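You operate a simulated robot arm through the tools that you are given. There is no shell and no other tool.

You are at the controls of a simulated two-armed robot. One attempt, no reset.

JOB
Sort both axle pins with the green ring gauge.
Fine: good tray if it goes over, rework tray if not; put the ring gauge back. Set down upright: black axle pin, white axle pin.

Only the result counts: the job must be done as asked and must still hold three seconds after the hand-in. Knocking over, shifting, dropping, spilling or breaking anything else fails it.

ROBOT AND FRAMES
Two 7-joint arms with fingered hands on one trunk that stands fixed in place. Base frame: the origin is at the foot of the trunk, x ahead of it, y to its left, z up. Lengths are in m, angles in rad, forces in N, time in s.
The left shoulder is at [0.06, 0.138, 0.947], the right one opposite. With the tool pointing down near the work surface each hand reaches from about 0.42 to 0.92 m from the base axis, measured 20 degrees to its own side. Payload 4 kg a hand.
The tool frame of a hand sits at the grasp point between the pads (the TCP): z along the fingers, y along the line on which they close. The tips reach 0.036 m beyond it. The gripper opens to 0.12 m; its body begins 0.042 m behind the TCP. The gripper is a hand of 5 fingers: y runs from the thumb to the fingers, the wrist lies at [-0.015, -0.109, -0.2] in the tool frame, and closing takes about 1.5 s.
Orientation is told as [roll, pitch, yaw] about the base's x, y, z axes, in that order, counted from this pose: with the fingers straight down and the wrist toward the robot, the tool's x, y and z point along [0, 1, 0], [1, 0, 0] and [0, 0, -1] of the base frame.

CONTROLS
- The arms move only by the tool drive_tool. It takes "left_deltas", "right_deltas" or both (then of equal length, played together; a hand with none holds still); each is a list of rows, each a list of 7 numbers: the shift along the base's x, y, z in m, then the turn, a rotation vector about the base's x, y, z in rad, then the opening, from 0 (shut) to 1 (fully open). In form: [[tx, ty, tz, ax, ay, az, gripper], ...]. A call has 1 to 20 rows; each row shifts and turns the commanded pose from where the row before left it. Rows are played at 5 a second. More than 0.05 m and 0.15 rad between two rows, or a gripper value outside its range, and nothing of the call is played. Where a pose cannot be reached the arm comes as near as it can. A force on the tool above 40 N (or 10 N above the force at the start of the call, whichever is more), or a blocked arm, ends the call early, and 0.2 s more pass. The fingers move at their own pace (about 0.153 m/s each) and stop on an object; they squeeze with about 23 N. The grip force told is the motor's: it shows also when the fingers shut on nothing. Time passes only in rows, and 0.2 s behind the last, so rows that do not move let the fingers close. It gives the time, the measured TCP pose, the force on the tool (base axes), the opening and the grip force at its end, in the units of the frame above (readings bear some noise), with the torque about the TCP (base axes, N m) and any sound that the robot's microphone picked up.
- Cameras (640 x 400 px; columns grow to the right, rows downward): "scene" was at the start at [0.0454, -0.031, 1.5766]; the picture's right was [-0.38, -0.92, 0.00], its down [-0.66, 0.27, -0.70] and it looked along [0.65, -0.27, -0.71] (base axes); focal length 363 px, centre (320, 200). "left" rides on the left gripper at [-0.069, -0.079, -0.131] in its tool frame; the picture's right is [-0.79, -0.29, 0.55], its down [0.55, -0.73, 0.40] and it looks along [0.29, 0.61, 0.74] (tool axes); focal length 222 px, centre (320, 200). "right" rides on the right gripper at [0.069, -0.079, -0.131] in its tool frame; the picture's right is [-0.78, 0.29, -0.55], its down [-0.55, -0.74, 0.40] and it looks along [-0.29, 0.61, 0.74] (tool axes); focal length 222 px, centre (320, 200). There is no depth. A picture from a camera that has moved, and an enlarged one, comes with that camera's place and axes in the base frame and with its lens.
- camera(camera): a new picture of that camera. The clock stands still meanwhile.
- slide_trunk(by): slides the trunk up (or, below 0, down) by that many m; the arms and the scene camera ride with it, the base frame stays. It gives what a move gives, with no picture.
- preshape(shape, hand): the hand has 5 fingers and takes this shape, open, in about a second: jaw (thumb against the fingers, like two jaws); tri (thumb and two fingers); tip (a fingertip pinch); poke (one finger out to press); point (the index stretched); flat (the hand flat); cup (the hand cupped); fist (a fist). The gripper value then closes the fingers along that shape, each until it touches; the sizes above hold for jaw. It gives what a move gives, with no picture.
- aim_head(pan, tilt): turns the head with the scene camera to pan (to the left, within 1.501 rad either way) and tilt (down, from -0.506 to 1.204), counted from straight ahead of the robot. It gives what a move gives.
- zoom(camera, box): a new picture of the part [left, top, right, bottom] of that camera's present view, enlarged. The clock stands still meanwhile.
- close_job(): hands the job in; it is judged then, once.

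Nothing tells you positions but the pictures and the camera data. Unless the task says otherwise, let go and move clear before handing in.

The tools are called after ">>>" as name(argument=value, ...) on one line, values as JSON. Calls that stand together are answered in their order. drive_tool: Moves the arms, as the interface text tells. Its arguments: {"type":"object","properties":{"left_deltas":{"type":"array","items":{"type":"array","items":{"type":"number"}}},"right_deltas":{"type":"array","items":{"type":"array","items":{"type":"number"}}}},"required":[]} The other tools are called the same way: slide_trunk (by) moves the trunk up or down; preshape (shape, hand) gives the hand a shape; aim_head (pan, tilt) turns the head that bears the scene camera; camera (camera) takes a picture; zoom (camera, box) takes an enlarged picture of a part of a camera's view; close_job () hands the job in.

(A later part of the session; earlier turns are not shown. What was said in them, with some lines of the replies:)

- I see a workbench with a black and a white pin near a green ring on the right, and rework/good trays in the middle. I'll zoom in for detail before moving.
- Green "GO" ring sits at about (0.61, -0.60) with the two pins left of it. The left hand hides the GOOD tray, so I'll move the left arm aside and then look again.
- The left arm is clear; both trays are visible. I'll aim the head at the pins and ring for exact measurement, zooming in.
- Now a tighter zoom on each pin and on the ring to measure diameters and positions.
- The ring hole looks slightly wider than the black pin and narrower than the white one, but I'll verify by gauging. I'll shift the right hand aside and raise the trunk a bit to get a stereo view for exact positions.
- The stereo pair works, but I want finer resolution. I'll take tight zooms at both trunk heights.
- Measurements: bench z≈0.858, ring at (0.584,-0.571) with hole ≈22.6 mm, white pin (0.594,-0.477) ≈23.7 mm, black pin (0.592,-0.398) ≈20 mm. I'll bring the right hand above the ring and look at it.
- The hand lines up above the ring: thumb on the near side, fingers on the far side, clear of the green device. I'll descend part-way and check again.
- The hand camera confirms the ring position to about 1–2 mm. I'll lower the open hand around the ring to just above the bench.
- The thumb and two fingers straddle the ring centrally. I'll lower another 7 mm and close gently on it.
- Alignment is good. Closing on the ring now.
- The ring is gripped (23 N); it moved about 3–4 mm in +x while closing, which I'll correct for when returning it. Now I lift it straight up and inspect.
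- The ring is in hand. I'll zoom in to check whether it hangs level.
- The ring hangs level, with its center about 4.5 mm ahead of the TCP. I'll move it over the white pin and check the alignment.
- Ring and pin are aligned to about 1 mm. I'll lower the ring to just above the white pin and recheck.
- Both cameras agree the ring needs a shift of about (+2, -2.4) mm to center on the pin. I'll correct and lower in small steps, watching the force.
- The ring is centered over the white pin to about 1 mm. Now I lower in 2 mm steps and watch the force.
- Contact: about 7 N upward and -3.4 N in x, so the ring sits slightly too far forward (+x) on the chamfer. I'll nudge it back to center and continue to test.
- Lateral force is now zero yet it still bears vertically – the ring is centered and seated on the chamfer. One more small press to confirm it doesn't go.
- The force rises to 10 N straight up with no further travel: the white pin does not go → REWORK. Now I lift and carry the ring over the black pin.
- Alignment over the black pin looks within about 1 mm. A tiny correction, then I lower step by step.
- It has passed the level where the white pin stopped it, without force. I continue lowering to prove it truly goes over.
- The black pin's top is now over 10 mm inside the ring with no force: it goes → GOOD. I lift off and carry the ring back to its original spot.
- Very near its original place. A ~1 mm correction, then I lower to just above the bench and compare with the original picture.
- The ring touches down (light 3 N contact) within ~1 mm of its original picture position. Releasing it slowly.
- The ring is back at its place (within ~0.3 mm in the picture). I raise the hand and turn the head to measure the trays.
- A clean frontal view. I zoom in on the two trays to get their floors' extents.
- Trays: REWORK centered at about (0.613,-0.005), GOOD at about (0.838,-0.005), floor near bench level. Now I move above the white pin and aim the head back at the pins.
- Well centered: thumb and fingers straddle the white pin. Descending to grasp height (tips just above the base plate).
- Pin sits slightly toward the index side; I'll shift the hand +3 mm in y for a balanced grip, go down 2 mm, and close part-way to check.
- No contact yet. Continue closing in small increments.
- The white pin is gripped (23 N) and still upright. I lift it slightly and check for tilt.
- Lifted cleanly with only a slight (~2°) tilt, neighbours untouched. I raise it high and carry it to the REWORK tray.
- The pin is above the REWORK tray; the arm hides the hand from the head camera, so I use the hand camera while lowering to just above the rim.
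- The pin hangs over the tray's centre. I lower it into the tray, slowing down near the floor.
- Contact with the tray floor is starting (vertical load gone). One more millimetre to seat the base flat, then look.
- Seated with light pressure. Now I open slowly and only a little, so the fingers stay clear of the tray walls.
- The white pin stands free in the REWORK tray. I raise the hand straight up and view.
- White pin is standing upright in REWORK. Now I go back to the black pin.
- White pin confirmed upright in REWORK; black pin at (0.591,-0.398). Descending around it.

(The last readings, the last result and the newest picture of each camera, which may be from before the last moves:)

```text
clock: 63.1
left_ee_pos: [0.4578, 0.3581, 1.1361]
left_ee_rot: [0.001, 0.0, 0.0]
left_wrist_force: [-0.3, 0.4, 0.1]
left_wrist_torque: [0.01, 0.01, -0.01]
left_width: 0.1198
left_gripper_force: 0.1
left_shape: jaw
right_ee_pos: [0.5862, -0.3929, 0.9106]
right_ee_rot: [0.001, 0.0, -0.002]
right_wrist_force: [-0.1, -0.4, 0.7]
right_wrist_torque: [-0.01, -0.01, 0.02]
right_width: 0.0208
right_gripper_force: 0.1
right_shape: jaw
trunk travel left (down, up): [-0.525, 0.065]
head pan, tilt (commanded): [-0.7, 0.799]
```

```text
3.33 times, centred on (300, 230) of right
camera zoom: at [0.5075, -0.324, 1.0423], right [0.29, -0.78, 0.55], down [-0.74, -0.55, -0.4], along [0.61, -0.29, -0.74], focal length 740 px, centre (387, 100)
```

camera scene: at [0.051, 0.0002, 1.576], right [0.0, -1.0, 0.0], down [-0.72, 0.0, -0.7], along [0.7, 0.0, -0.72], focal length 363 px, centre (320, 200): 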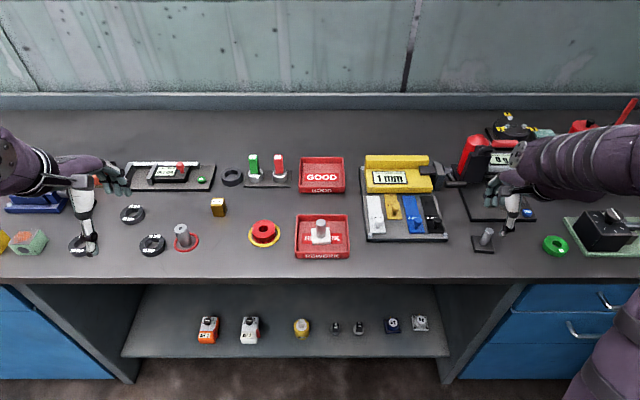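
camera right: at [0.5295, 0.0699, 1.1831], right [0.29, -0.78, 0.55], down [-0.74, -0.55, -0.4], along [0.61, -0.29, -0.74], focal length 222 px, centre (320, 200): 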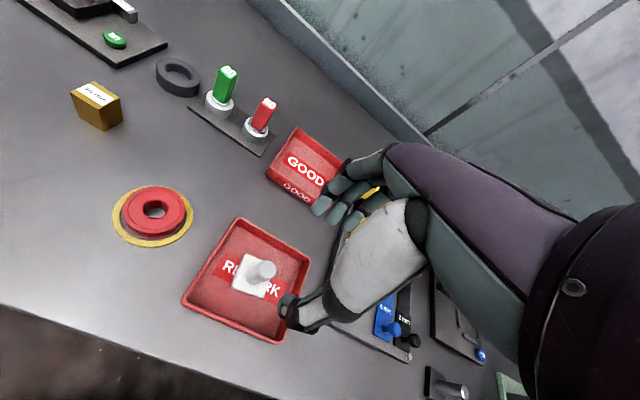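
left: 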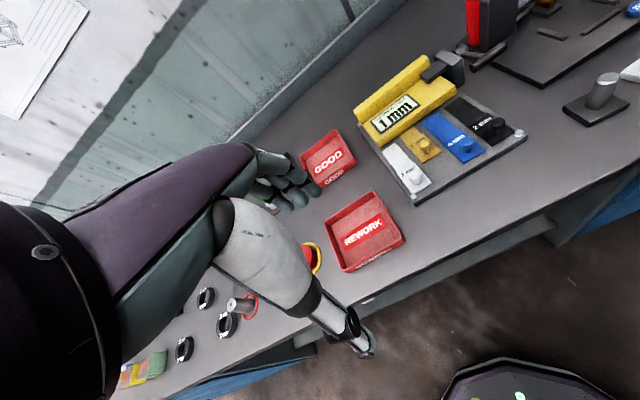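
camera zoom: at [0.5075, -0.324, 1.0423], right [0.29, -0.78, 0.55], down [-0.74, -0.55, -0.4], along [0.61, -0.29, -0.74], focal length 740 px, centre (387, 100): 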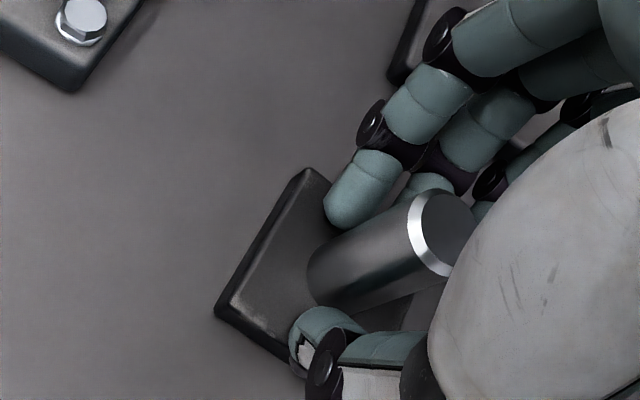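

>>> drive_tool(right_deltas=[[0, 0, 0, 0, 0, 0, 0.14], [0, 0, 0, 0, 0, 0, 0.12], [0, 0, 0, 0, 0, 0, 0.1], [0, 0, 0, 0, 0, 0, 0.08], [0, 0, 0, 0, 0, 0, 0.08]])

>>> zoom(camera="scene", box=[255, 180, 315, 225])

>>> zoom(camera="right", box=[240, 170, 360, 290])

```text
clock: 64.3
left_ee_pos: [0.4574, 0.3588, 1.1361]
left_ee_rot: [0.0, 0.001, 0.0]
left_wrist_force: [-0.7, 0.4, 0.0]
left_wrist_torque: [0.0, 0.0, 0.01]
left_width: 0.12
left_gripper_force: 0.0
left_shape: jaw
right_ee_pos: [0.5866, -0.3924, 0.911]
right_ee_rot: [0.001, 0.002, 0.0]
right_wrist_force: [-1.8, -0.5, 0.0]
right_wrist_torque: [0.02, -0.01, 0.03]
right_width: 0.0116
right_gripper_force: 23.4
right_shape: jaw
trunk travel left (down, up): [-0.525, 0.065]
head pan, tilt (commanded): [-0.7, 0.799]
```

```text
8.89 times, centred on (285, 202) of scene
camera zoom: at [0.0322, -0.052, 1.5759], right [-0.64, -0.76, 0.0], down [-0.55, 0.46, -0.7], along [0.53, -0.45, -0.72], focal length 3226 px, centre (631, 178)
```

zoom: 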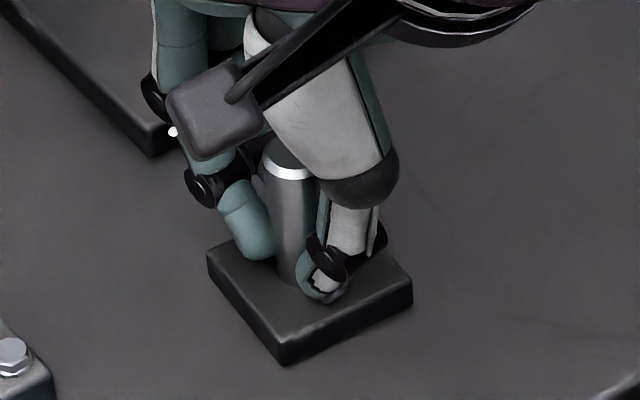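

```text
3.33 times, centred on (300, 230) of right
camera zoom: at [0.5073, -0.3239, 1.0422], right [0.29, -0.78, 0.55], down [-0.74, -0.55, -0.4], along [0.61, -0.29, -0.74], focal length 740 px, centre (387, 100)
```

zoom: 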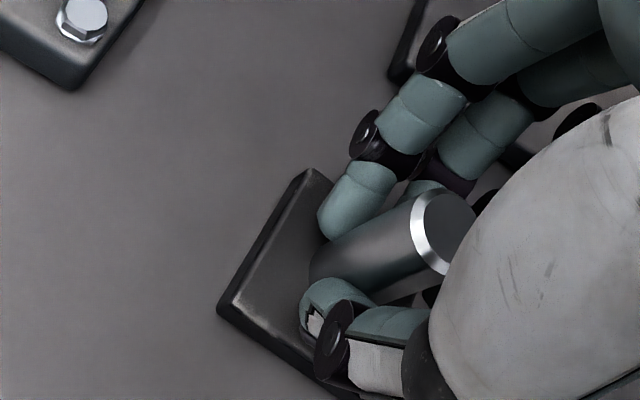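

Gripped at 23 N with the pin upright. I lift 10 mm and check for tilt.

>>> drive_tool(right_deltas=[[0, 0, 0, 0, 0, 0, 0.04], [0, 0, 0.005, 0, 0, 0, 0.04], [0, 0, 0.005, 0, 0, 0, 0.04], [0, 0, 0, 0, 0, 0, 0.04]])

>>> zoom(camera="scene", box=[255, 180, 315, 225])

>>> zoom(camera="right", box=[240, 170, 360, 290])

```text
clock: 65.3
left_ee_pos: [0.4581, 0.3579, 1.1372]
left_ee_rot: [-0.002, 0.001, 0.0]
left_wrist_force: [0.1, 0.2, 0.7]
left_wrist_torque: [0.03, 0.01, -0.02]
left_width: 0.1197
left_gripper_force: 0.0
left_shape: jaw
right_ee_pos: [0.5873, -0.3923, 0.9205]
right_ee_rot: [0.001, 0.001, 0.0]
right_wrist_force: [0.7, 0.3, -3.1]
right_wrist_torque: [0.05, -0.02, -0.01]
right_width: 0.0114
right_gripper_force: 22.7
right_shape: jaw
trunk travel left (down, up): [-0.525, 0.065]
head pan, tilt (commanded): [-0.7, 0.799]
```

```text
8.89 times, centred on (285, 202) of scene
camera zoom: at [0.0325, -0.0522, 1.5759], right [-0.64, -0.76, 0.0], down [-0.55, 0.46, -0.7], along [0.53, -0.45, -0.72], focal length 3226 px, centre (631, 178)
```

zoom: 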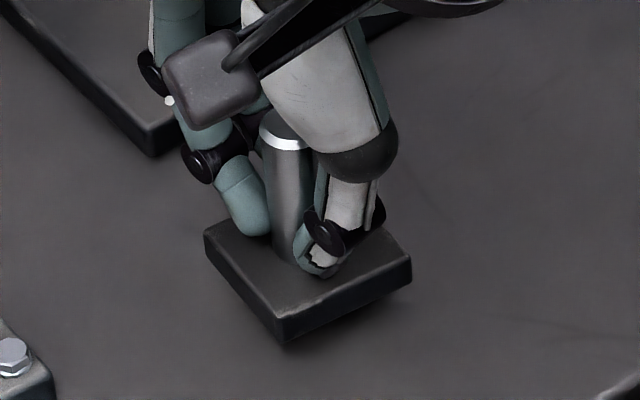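

```text
3.33 times, centred on (300, 230) of right
camera zoom: at [0.5074, -0.3242, 1.0523], right [0.29, -0.79, 0.55], down [-0.74, -0.55, -0.4], along [0.61, -0.29, -0.74], focal length 740 px, centre (387, 100)
```

zoom: 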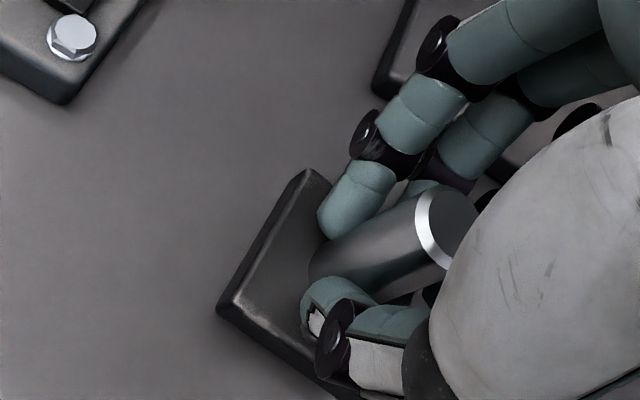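

Clean lift. I raise it and take the same safe route toward the trays.

>>> drive_tool(right_deltas=[[0, 0, 0.02, 0, 0, 0, 0.04], [0, 0, 0.03, 0, 0, 0, 0.04], [0, 0, 0.03, 0, 0, 0, 0.04], [0, 0, 0.03, 0, 0, 0, 0.04], [0, 0, 0.02, 0, 0, 0, 0.04], [0.0015, 0.0302, 0, 0, 0, 0, 0.04], [0.0015, 0.0302, 0, 0, 0, 0, 0.04], [0.0015, 0.0302, 0, 0, 0, 0, 0.04], [0.0015, 0.0302, 0, 0, 0, 0, 0.04], [0.0015, 0.0302, 0, 0, 0, 0, 0.04], [0.0015, 0.0302, 0, 0, 0, 0, 0.04], [0.0015, 0.0302, 0, 0, 0, 0, 0.04], [0.0015, 0.0302, 0, 0, 0, 0, 0.04], [0.0015, 0.0302, 0, 0, 0, 0, 0.04], [0.0015, 0.0302, 0, 0, 0, 0, 0.04], [0.0015, 0.0302, 0, 0, 0, 0, 0.04], [0.0015, 0.0302, 0, 0, 0, 0, 0.04], [0.0015, 0.0302, 0, 0, 0, 0, 0.04]])

>>> camera(camera="right")

>>> camera(camera="left")

```text
clock: 69.1
left_ee_pos: [0.4576, 0.3585, 1.137]
left_ee_rot: [0.0, 0.0, 0.0]
left_wrist_force: [-0.6, 0.3, 0.0]
left_wrist_torque: [-0.02, -0.01, 0.02]
left_width: 0.1196
left_gripper_force: 0.0
left_shape: jaw
right_ee_pos: [0.6073, 0.0006, 1.0529]
right_ee_rot: [-0.002, 0.001, -0.001]
right_wrist_force: [0.6, 0.3, -3.7]
right_wrist_torque: [0.02, -0.04, 0.03]
right_width: 0.0112
right_gripper_force: 22.4
right_shape: jaw
trunk travel left (down, up): [-0.525, 0.065]
head pan, tilt (commanded): [-0.7, 0.799]
```

```text
taken
camera right: at [0.5277, 0.0703, 1.1829], right [0.29, -0.78, 0.55], down [-0.73, -0.55, -0.4], along [0.61, -0.29, -0.74], focal length 222 px, centre (320, 200)
```

right: 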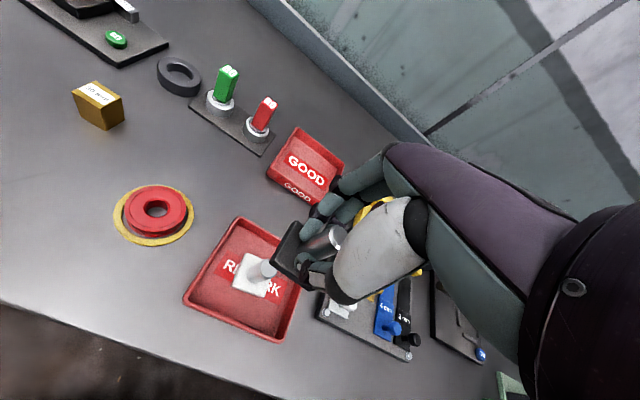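

```text
taken
camera left: at [0.3786, 0.2892, 1.2678], right [-0.29, -0.79, -0.55], down [-0.74, 0.55, -0.4], along [0.61, 0.29, -0.74], focal length 222 px, centre (320, 200)
```

left: 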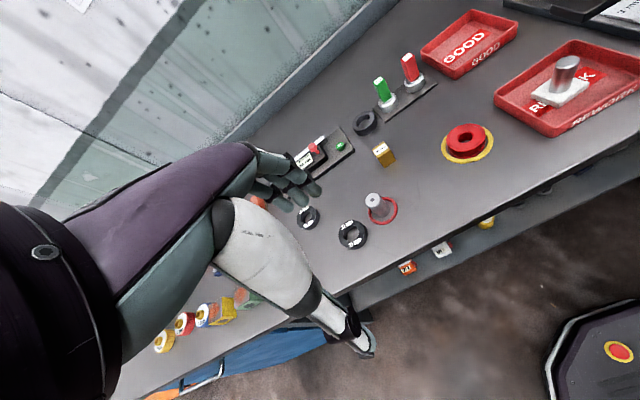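

The left hand camera gives a good side view of both trays. I now move forward above the GOOD tray.

>>> drive_tool(right_deltas=[[0.0284, 0, 0, 0, 0, 0, 0.04], [0.0284, 0, 0, 0, 0, 0, 0.04], [0.0284, 0, 0, 0, 0, 0, 0.04], [0.0284, 0, 0, 0, 0, 0, 0.04], [0.0284, 0, 0, 0, 0, 0, 0.04], [0.0284, 0, 0, 0, 0, 0, 0.04], [0.0284, 0, 0, 0, 0, 0, 0.04], [0.0284, 0, 0, 0, 0, 0, 0.04], [0, 0, 0, 0, 0, 0, 0.04]])

>>> camera(camera="right")

>>> camera(camera="left")

>>> aim_head(pan=0.0, tilt=0.8)

>>> camera(camera="scene")

```text
clock: 71.1
left_ee_pos: [0.4582, 0.3579, 1.1365]
left_ee_rot: [0.001, 0.0, 0.0]
left_wrist_force: [0.0, 0.1, -0.2]
left_wrist_torque: [-0.01, 0.02, -0.01]
left_width: 0.12
left_gripper_force: 0.0
left_shape: jaw
right_ee_pos: [0.8334, -0.0005, 1.0497]
right_ee_rot: [0.001, 0.001, 0.0]
right_wrist_force: [-0.3, 0.7, -3.5]
right_wrist_torque: [0.01, 0.05, -0.02]
right_width: 0.011
right_gripper_force: 22.7
right_shape: jaw
trunk travel left (down, up): [-0.525, 0.065]
head pan, tilt (commanded): [-0.7, 0.799]
```

```text
taken
camera right: at [0.7531, 0.0683, 1.1817], right [0.29, -0.78, 0.55], down [-0.74, -0.55, -0.4], along [0.61, -0.29, -0.74], focal length 222 px, centre (320, 200)
```

right: 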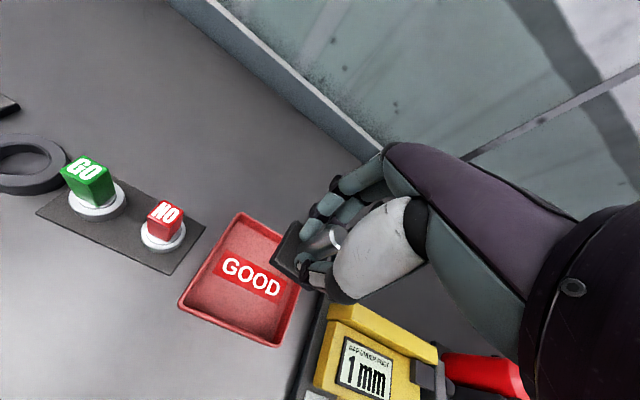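

```text
taken
camera left: at [0.3781, 0.2886, 1.2681], right [-0.29, -0.79, -0.55], down [-0.73, 0.55, -0.4], along [0.61, 0.29, -0.74], focal length 222 px, centre (320, 200)
```

left: 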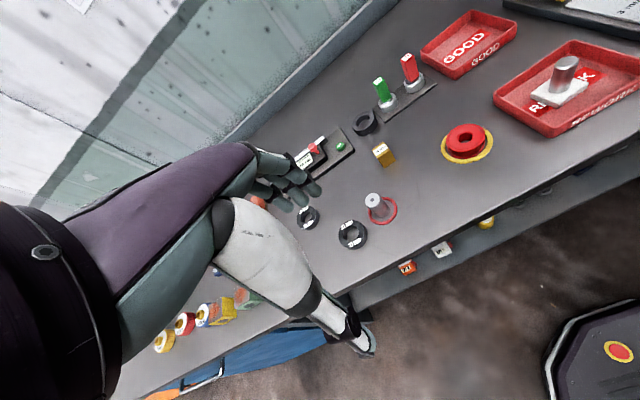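

```text
clock: 72.2
left_ee_pos: [0.4573, 0.3581, 1.1358]
left_ee_rot: [0.0, 0.0, 0.0]
left_wrist_force: [-0.3, -0.2, 0.7]
left_wrist_torque: [-0.03, 0.01, 0.0]
left_width: 0.1198
left_gripper_force: 0.0
left_shape: jaw
right_ee_pos: [0.8332, -0.0009, 1.0495]
right_ee_rot: [0.0, -0.002, 0.001]
right_wrist_force: [-0.1, 0.4, -3.0]
right_wrist_torque: [0.04, 0.03, 0.0]
right_width: 0.0112
right_gripper_force: 22.8
right_shape: jaw
trunk travel left (down, up): [-0.525, 0.065]
head pan, tilt (commanded): [0.0, 0.799]
```

```text
taken
camera scene: at [0.0516, 0.0, 1.5759], right [0.0, -1.0, 0.0], down [-0.72, 0.0, -0.7], along [0.7, 0.0, -0.72], focal length 363 px, centre (320, 200)
```

scene: 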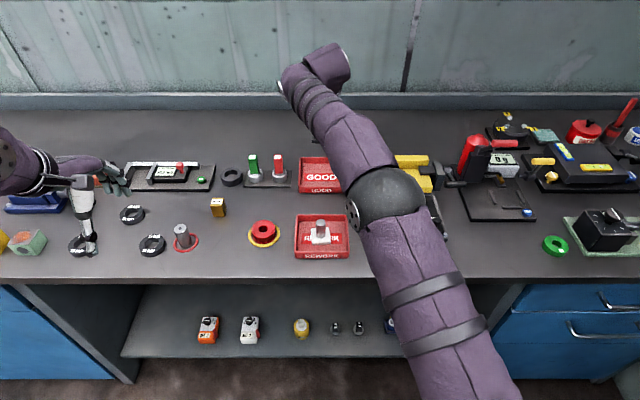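

Reach is fine and clearances look good. Lowering to just above the GOOD tray rim.

>>> drive_tool(right_deltas=[[0, 0, -0.03, 0, 0, 0, 0.04], [0, 0, -0.03, 0, 0, 0, 0.04], [0, 0, -0.025, 0, 0, 0, 0.04], [0, 0, -0.015, 0, 0, 0, 0.04], [0, 0, 0, 0, 0, 0, 0.04]])

>>> camera(camera="right")

>>> zoom(camera="right", box=[220, 170, 380, 330])

>>> camera(camera="scene")

>>> zoom(camera="left", box=[400, 0, 640, 150])

```text
clock: 73.4
left_ee_pos: [0.4582, 0.3584, 1.1372]
left_ee_rot: [-0.001, -0.001, 0.001]
left_wrist_force: [-0.1, 0.5, 0.6]
left_wrist_torque: [-0.01, 0.0, -0.02]
left_width: 0.1198
left_gripper_force: 0.0
left_shape: jaw
right_ee_pos: [0.8339, -0.0002, 0.9491]
right_ee_rot: [0.001, 0.0, 0.0]
right_wrist_force: [0.2, -0.4, -2.4]
right_wrist_torque: [0.02, -0.05, 0.01]
right_width: 0.011
right_gripper_force: 22.9
right_shape: jaw
trunk travel left (down, up): [-0.525, 0.065]
head pan, tilt (commanded): [0.0, 0.799]
```

```text
taken
camera right: at [0.7543, 0.0687, 1.0809], right [0.29, -0.78, 0.55], down [-0.74, -0.55, -0.4], along [0.61, -0.29, -0.74], focal length 222 px, centre (320, 200)
```

right: 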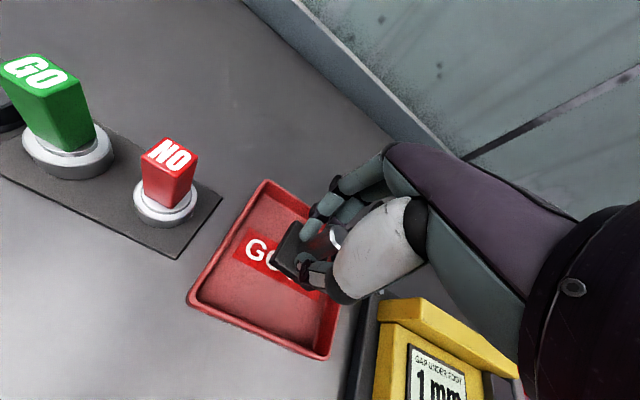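

```text
2.50 times, centred on (300, 250) of right
camera zoom: at [0.7543, 0.0687, 1.0809], right [0.29, -0.78, 0.55], down [-0.74, -0.55, -0.4], along [0.61, -0.29, -0.74], focal length 555 px, centre (370, 75)
```

zoom: 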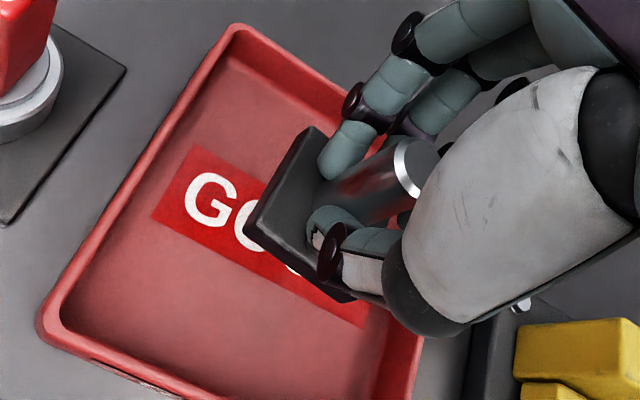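

```text
taken
camera scene: at [0.0516, 0.0, 1.5759], right [0.0, -1.0, 0.0], down [-0.72, 0.0, -0.7], along [0.7, 0.0, -0.72], focal length 363 px, centre (320, 200)
```

scene: 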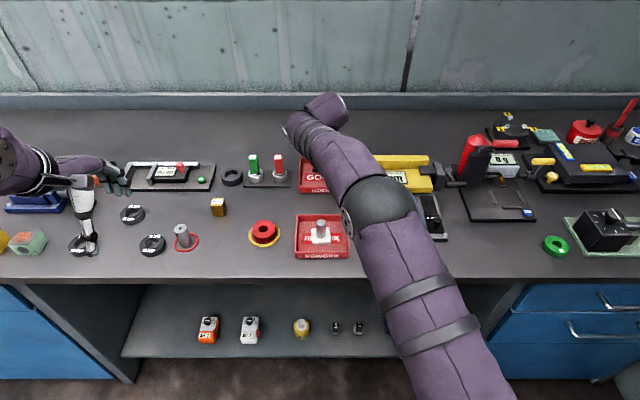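

```text
2.67 times, centred on (520, 75) of left
camera zoom: at [0.3787, 0.2886, 1.2679], right [-0.29, -0.79, -0.55], down [-0.74, 0.55, -0.4], along [0.61, 0.29, -0.74], focal length 592 px, centre (-213, 533)
```

zoom: 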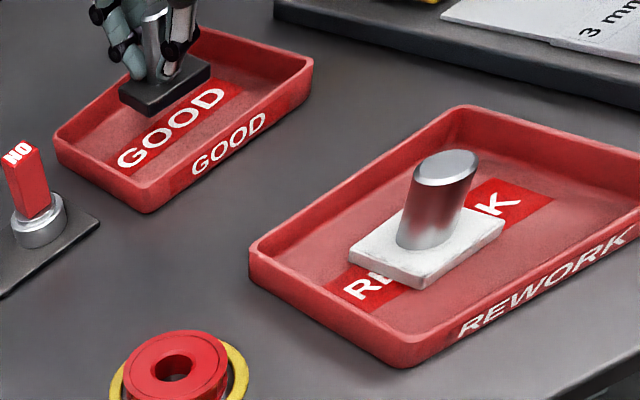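

The left camera shows the black pin upright above the GOOD tray's centre. Lowering in, then slow final steps.

>>> drive_tool(right_deltas=[[0, 0, -0.012, 0, 0, 0, 0.04], [0, 0, -0.01, 0, 0, 0, 0.04], [0, 0, -0.006, 0, 0, 0, 0.04], [0, 0, -0.002, 0, 0, 0, 0.04], [0, 0, 0, 0, 0, 0, 0.04]])

>>> zoom(camera="right", box=[220, 170, 380, 330])

>>> zoom(camera="left", box=[400, 0, 520, 75])

```text
clock: 74.6
left_ee_pos: [0.4577, 0.3582, 1.136]
left_ee_rot: [0.0, 0.001, 0.0]
left_wrist_force: [0.0, 0.3, -0.7]
left_wrist_torque: [0.0, -0.02, -0.02]
left_width: 0.1196
left_gripper_force: 0.0
left_shape: jaw
right_ee_pos: [0.8334, -0.0009, 0.9191]
right_ee_rot: [-0.001, 0.003, 0.0]
right_wrist_force: [-0.2, 1.1, -3.5]
right_wrist_torque: [0.03, 0.02, 0.05]
right_width: 0.0109
right_gripper_force: 23.1
right_shape: jaw
trunk travel left (down, up): [-0.525, 0.065]
head pan, tilt (commanded): [0.0, 0.799]
```

```text
2.50 times, centred on (300, 250) of right
camera zoom: at [0.7541, 0.0686, 1.0518], right [0.29, -0.78, 0.55], down [-0.74, -0.55, -0.4], along [0.61, -0.29, -0.74], focal length 555 px, centre (370, 75)
```

zoom: 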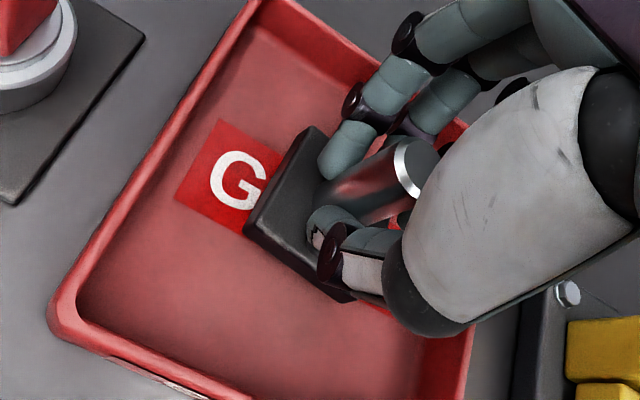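

```text
5.33 times, centred on (460, 38) of left
camera zoom: at [0.3787, 0.2886, 1.2679], right [-0.29, -0.79, -0.55], down [-0.74, 0.55, -0.4], along [0.61, 0.29, -0.74], focal length 1185 px, centre (-427, 1067)
```

zoom: 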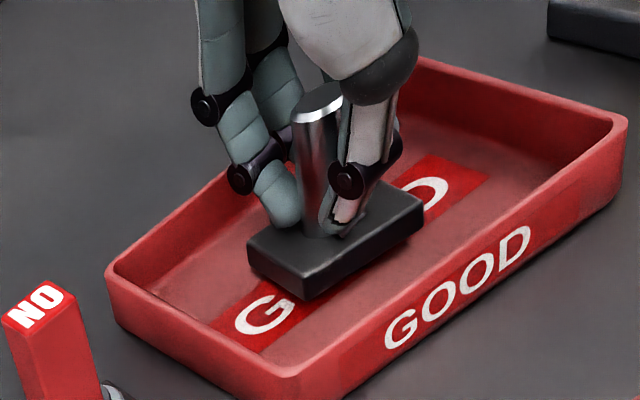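

>>> drive_tool(right_deltas=[[0, 0, -0.001, 0, 0, 0, 0.04], [0, 0, -0.001, 0, 0, 0, 0.04], [0, 0, -0.001, 0, 0, 0, 0.04], [0, 0, 0, 0, 0, 0, 0.04]])

>>> zoom(camera="left", box=[400, 0, 520, 75])

```text
clock: 75.6
left_ee_pos: [0.4567, 0.3582, 1.1358]
left_ee_rot: [0.001, -0.001, 0.0]
left_wrist_force: [0.0, -0.5, 0.6]
left_wrist_torque: [0.0, -0.01, 0.0]
left_width: 0.1196
left_gripper_force: 0.1
left_shape: jaw
right_ee_pos: [0.8341, -0.0001, 0.9175]
right_ee_rot: [-0.001, 0.001, 0.0]
right_wrist_force: [-0.1, -0.9, -3.4]
right_wrist_torque: [-0.02, 0.04, 0.02]
right_width: 0.0109
right_gripper_force: 23.2
right_shape: jaw
trunk travel left (down, up): [-0.525, 0.065]
head pan, tilt (commanded): [0.0, 0.799]
```

```text
5.33 times, centred on (460, 38) of left
camera zoom: at [0.3787, 0.2886, 1.2679], right [-0.29, -0.79, -0.55], down [-0.74, 0.55, -0.4], along [0.61, 0.29, -0.74], focal length 1185 px, centre (-427, 1067)
```

zoom: 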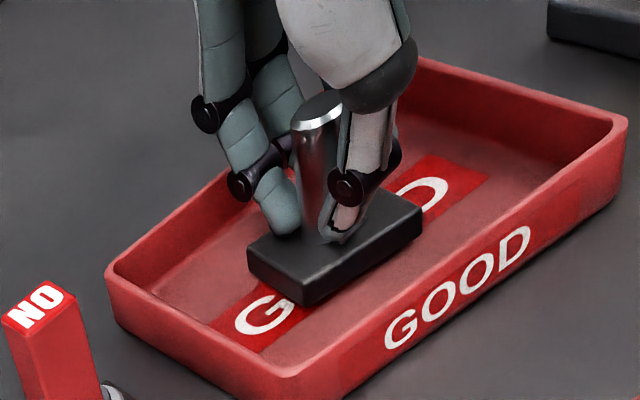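

>>> drive_tool(right_deltas=[[0, 0, -0.001, 0, 0, 0, 0.04], [0, 0, -0.001, 0, 0, 0, 0.04], [0, 0, 0, 0, 0, 0, 0.04]])

```text
clock: 76.4
left_ee_pos: [0.4572, 0.3595, 1.1362]
left_ee_rot: [0.002, -0.001, 0.0]
left_wrist_force: [-0.3, -0.2, 0.4]
left_wrist_torque: [0.04, -0.05, -0.04]
left_width: 0.1202
left_gripper_force: 0.1
left_shape: jaw
right_ee_pos: [0.8338, 0.0004, 0.916]
right_ee_rot: [0.0, -0.001, -0.001]
right_wrist_force: [-0.2, 0.5, -1.6]
right_wrist_torque: [-0.04, -0.02, -0.02]
right_width: 0.0112
right_gripper_force: 23.1
right_shape: jaw
trunk travel left (down, up): [-0.525, 0.065]
head pan, tilt (commanded): [0.0, 0.799]
```

>>> drive_tool(right_deltas=[[0, 0, -0.001, 0, 0, 0, 0.04], [0, 0, 0, 0, 0, 0, 0.04]])

>>> zoom(camera="left", box=[400, 0, 520, 75])

```text
clock: 77.0
left_ee_pos: [0.4568, 0.358, 1.1363]
left_ee_rot: [0.0, 0.001, 0.0]
left_wrist_force: [0.2, -1.2, -0.6]
left_wrist_torque: [0.0, -0.01, 0.0]
left_width: 0.1198
left_gripper_force: 0.0
left_shape: jaw
right_ee_pos: [0.8339, 0.0, 0.9163]
right_ee_rot: [0.0, 0.001, -0.001]
right_wrist_force: [-0.5, 0.2, 1.4]
right_wrist_torque: [0.0, -0.06, 0.05]
right_width: 0.0111
right_gripper_force: 23.1
right_shape: jaw
trunk travel left (down, up): [-0.525, 0.065]
head pan, tilt (commanded): [0.0, 0.799]
```

```text
5.33 times, centred on (460, 38) of left
camera zoom: at [0.3782, 0.2887, 1.2681], right [-0.29, -0.79, -0.55], down [-0.73, 0.55, -0.4], along [0.61, 0.29, -0.74], focal length 1185 px, centre (-427, 1067)
```

zoom: 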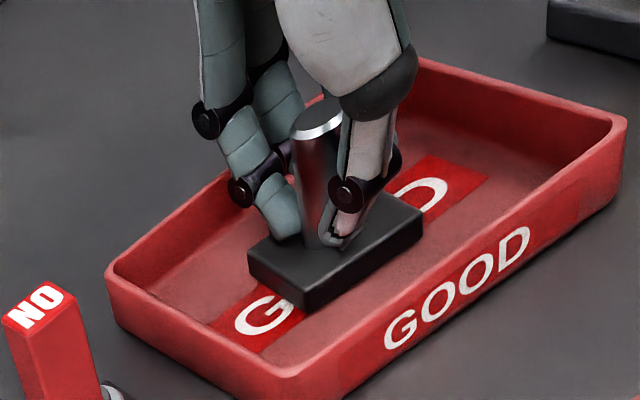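

The base is seated flat on the GOOD tray floor (about 4–5 N). Opening slowly and slightly.

>>> drive_tool(right_deltas=[[0, 0, -0.0005, 0, 0, 0, 0.09], [0, 0, 0, 0, 0, 0, 0.11], [0, 0, 0, 0, 0, 0, 0.14], [0, 0, 0, 0, 0, 0, 0.18], [0, 0, 0, 0, 0, 0, 0.23], [0, 0, 0, 0, 0, 0, 0.23]])

>>> zoom(camera="left", box=[400, 0, 520, 75])

>>> zoom(camera="right", box=[220, 170, 380, 330])

```text
clock: 78.4
left_ee_pos: [0.4572, 0.3576, 1.1352]
left_ee_rot: [-0.002, 0.0, 0.001]
left_wrist_force: [0.0, -0.4, -0.2]
left_wrist_torque: [0.01, -0.02, -0.01]
left_width: 0.1198
left_gripper_force: 0.0
left_shape: jaw
right_ee_pos: [0.8333, -0.0013, 0.915]
right_ee_rot: [0.001, 0.0, -0.001]
right_wrist_force: [0.1, 0.5, -0.5]
right_wrist_torque: [0.03, 0.0, -0.02]
right_width: 0.027
right_gripper_force: 0.0
right_shape: jaw
trunk travel left (down, up): [-0.525, 0.065]
head pan, tilt (commanded): [0.0, 0.799]
```

```text
5.33 times, centred on (460, 38) of left
camera zoom: at [0.3784, 0.2886, 1.268], right [-0.29, -0.79, -0.55], down [-0.73, 0.55, -0.4], along [0.61, 0.29, -0.74], focal length 1185 px, centre (-427, 1067)
```

zoom: 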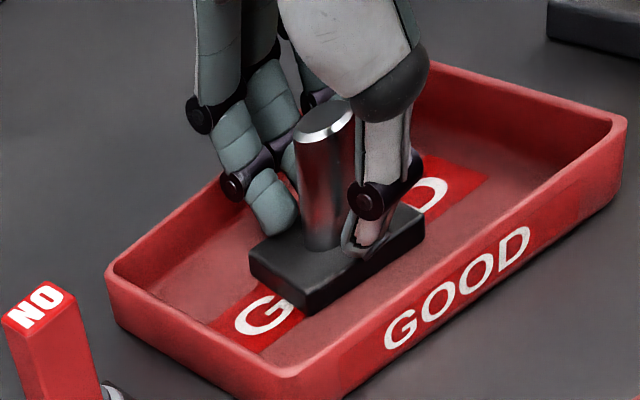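

```text
2.50 times, centred on (300, 250) of right
camera zoom: at [0.7539, 0.0688, 1.0458], right [0.29, -0.78, 0.55], down [-0.74, -0.55, -0.4], along [0.61, -0.29, -0.74], focal length 555 px, centre (370, 75)
```

zoom: 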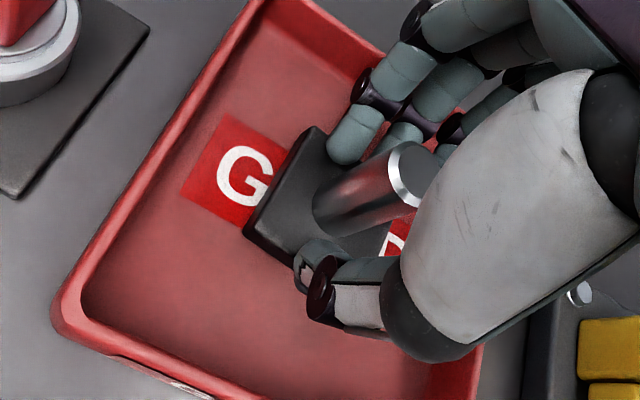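

The black pin stands free in the GOOD tray. I raise the hand straight up and check.

>>> drive_tool(right_deltas=[[0, 0, 0.008, 0, 0, 0, 0.24], [0, 0, 0.015, 0, 0, 0, 0.24], [0, 0, 0.025, 0, 0, 0, 0.24], [0, 0, 0.03, 0, 0, 0, 0.24], [0, 0, 0.03, 0, 0, 0, 0.3], [0, 0, 0.03, 0, 0, 0, 0.3], [0, 0, 0, 0, 0, 0, 0.3]])

>>> zoom(camera="left", box=[400, 0, 640, 150])

>>> camera(camera="scene")

```text
clock: 80.0
left_ee_pos: [0.4574, 0.3581, 1.1371]
left_ee_rot: [0.0, 0.001, 0.0]
left_wrist_force: [0.0, 1.1, 0.5]
left_wrist_torque: [-0.01, -0.01, 0.01]
left_width: 0.1199
left_gripper_force: 0.0
left_shape: jaw
right_ee_pos: [0.8336, -0.0012, 1.0518]
right_ee_rot: [0.0, -0.001, -0.001]
right_wrist_force: [-1.0, -0.1, 0.1]
right_wrist_torque: [-0.03, -0.02, 0.01]
right_width: 0.0358
right_gripper_force: 0.1
right_shape: jaw
trunk travel left (down, up): [-0.525, 0.065]
head pan, tilt (commanded): [0.0, 0.799]
```

```text
2.67 times, centred on (520, 75) of left
camera zoom: at [0.3785, 0.2886, 1.2679], right [-0.29, -0.79, -0.55], down [-0.73, 0.55, -0.4], along [0.61, 0.29, -0.74], focal length 592 px, centre (-213, 533)
```

zoom: 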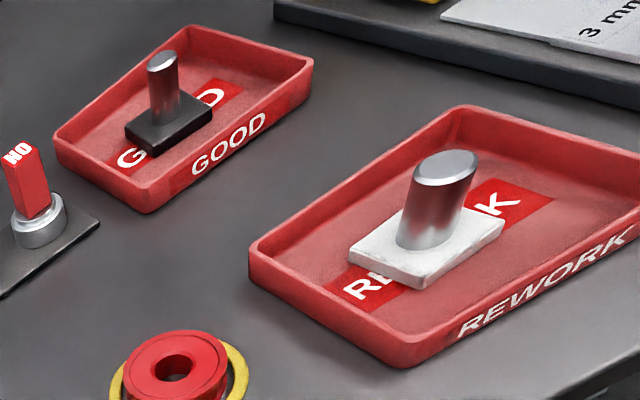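

```text
taken
camera scene: at [0.0514, 0.0001, 1.5759], right [0.0, -1.0, 0.0], down [-0.72, 0.0, -0.7], along [0.7, 0.0, -0.72], focal length 363 px, centre (320, 200)
```

scene: 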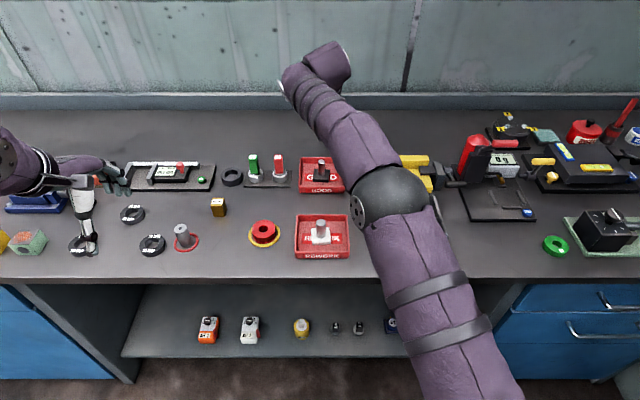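

Both pins stand upright in the right trays. I retract the right arm to its starting area and make a final check.

>>> drive_tool(right_deltas=[[0, 0, 0.03, 0, 0, 0, 0.3], [-0.035, 0, 0.01, 0, 0, 0, 0.3], [-0.04, 0, 0.01, 0, 0, 0, 0.3], [-0.04, -0.01, 0.005, 0, 0, 0, 0.3], [-0.04, -0.02, 0.005, 0, 0, 0, 0.3], [-0.035, -0.03, 0, 0, 0, 0, 0.3], [-0.035, -0.03, 0, 0, 0, 0, 0.3], [-0.035, -0.03, 0, 0, 0, 0, 0.3], [-0.035, -0.03, 0, 0, 0, 0, 0.5], [-0.035, -0.03, 0, 0, 0, 0, 0.7], [-0.035, -0.03, 0, 0, 0, 0, 1], [-0.03, -0.035, 0, 0, 0, 0, 1], [-0.03, -0.035, 0, 0, 0, 0, 1], [-0.03, -0.035, 0, 0, 0, 0, 1], [-0.03, -0.035, 0, 0, 0, 0, 1], [-0.02, -0.04, 0, 0, 0, 0, 1], [0, -0.04, 0, 0, 0, 0, 1], [0, 0, 0, 0, 0, 0, 1]])

>>> camera(camera="scene")

>>> zoom(camera="scene", box=[270, 145, 370, 265])

>>> zoom(camera="scene", box=[440, 190, 600, 280])

```text
clock: 83.8
left_ee_pos: [0.4581, 0.3601, 1.137]
left_ee_rot: [-0.001, -0.001, 0.001]
left_wrist_force: [0.6, 0.0, 0.5]
left_wrist_torque: [-0.01, 0.04, 0.01]
left_width: 0.1196
left_gripper_force: 0.0
left_shape: jaw
right_ee_pos: [0.3291, -0.4303, 1.1139]
right_ee_rot: [0.002, 0.001, 0.0]
right_wrist_force: [-1.3, 0.4, 0.0]
right_wrist_torque: [-0.02, -0.03, 0.03]
right_width: 0.1197
right_gripper_force: 0.0
right_shape: jaw
trunk travel left (down, up): [-0.525, 0.065]
head pan, tilt (commanded): [0.0, 0.799]
```

```text
taken
camera scene: at [0.0509, 0.0007, 1.576], right [0.0, -1.0, 0.0], down [-0.72, 0.0, -0.7], along [0.7, 0.0, -0.72], focal length 363 px, centre (320, 200)
```

scene: 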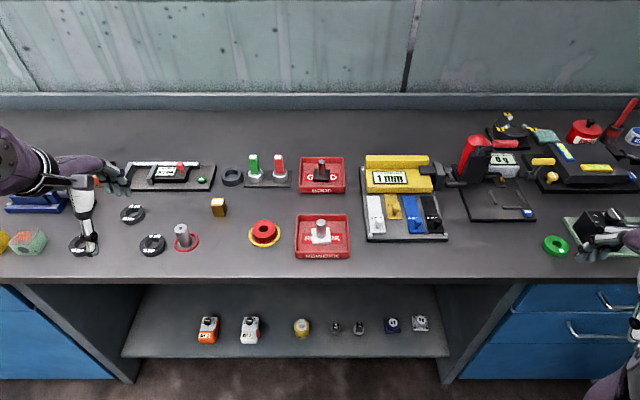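

```text
3.33 times, centred on (320, 205) of scene
camera zoom: at [0.0509, 0.0007, 1.576], right [0.0, -1.0, 0.0], down [-0.72, 0.0, -0.7], along [0.7, 0.0, -0.72], focal length 1210 px, centre (320, 183)
```

zoom: 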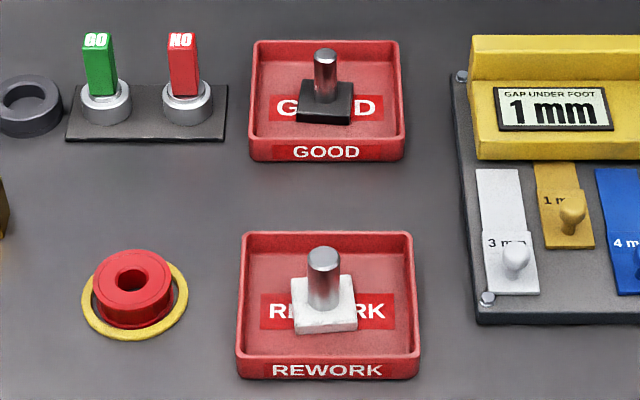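

```text
4.00 times, centred on (520, 235) of scene
camera zoom: at [0.0509, 0.0007, 1.576], right [0.0, -1.0, 0.0], down [-0.72, 0.0, -0.7], along [0.7, 0.0, -0.72], focal length 1452 px, centre (-480, 60)
```

zoom: 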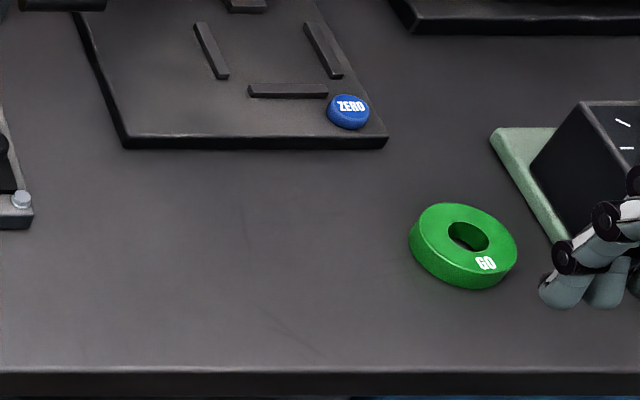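

Black pin (went through the ring) stands upright in GOOD, white pin (did not) stands upright in REWORK, the green ring is back in its place, and both hands are clear. Nothing else moved, so I hand the job in.

>>> close_job()

```text
The job is handed in.
```

Both pins are sorted, and each is standing upright in its tray. I've handed the job in but haven't seen the judgement.

| Pin | Ring test | Tray |
|---|---|---|
| Black | The ring slid more than 10 mm over the pin with no force | GOOD |
| White | The ring stopped on the top edge; pressing to about 10 N moved it no further | REWORK |

- **Ring gauge:** it's back where it started, within about 1 mm going by the head camera pictures.
- **Other items:** in the last pictures nothing else on the bench looked moved, and both hands were clear.
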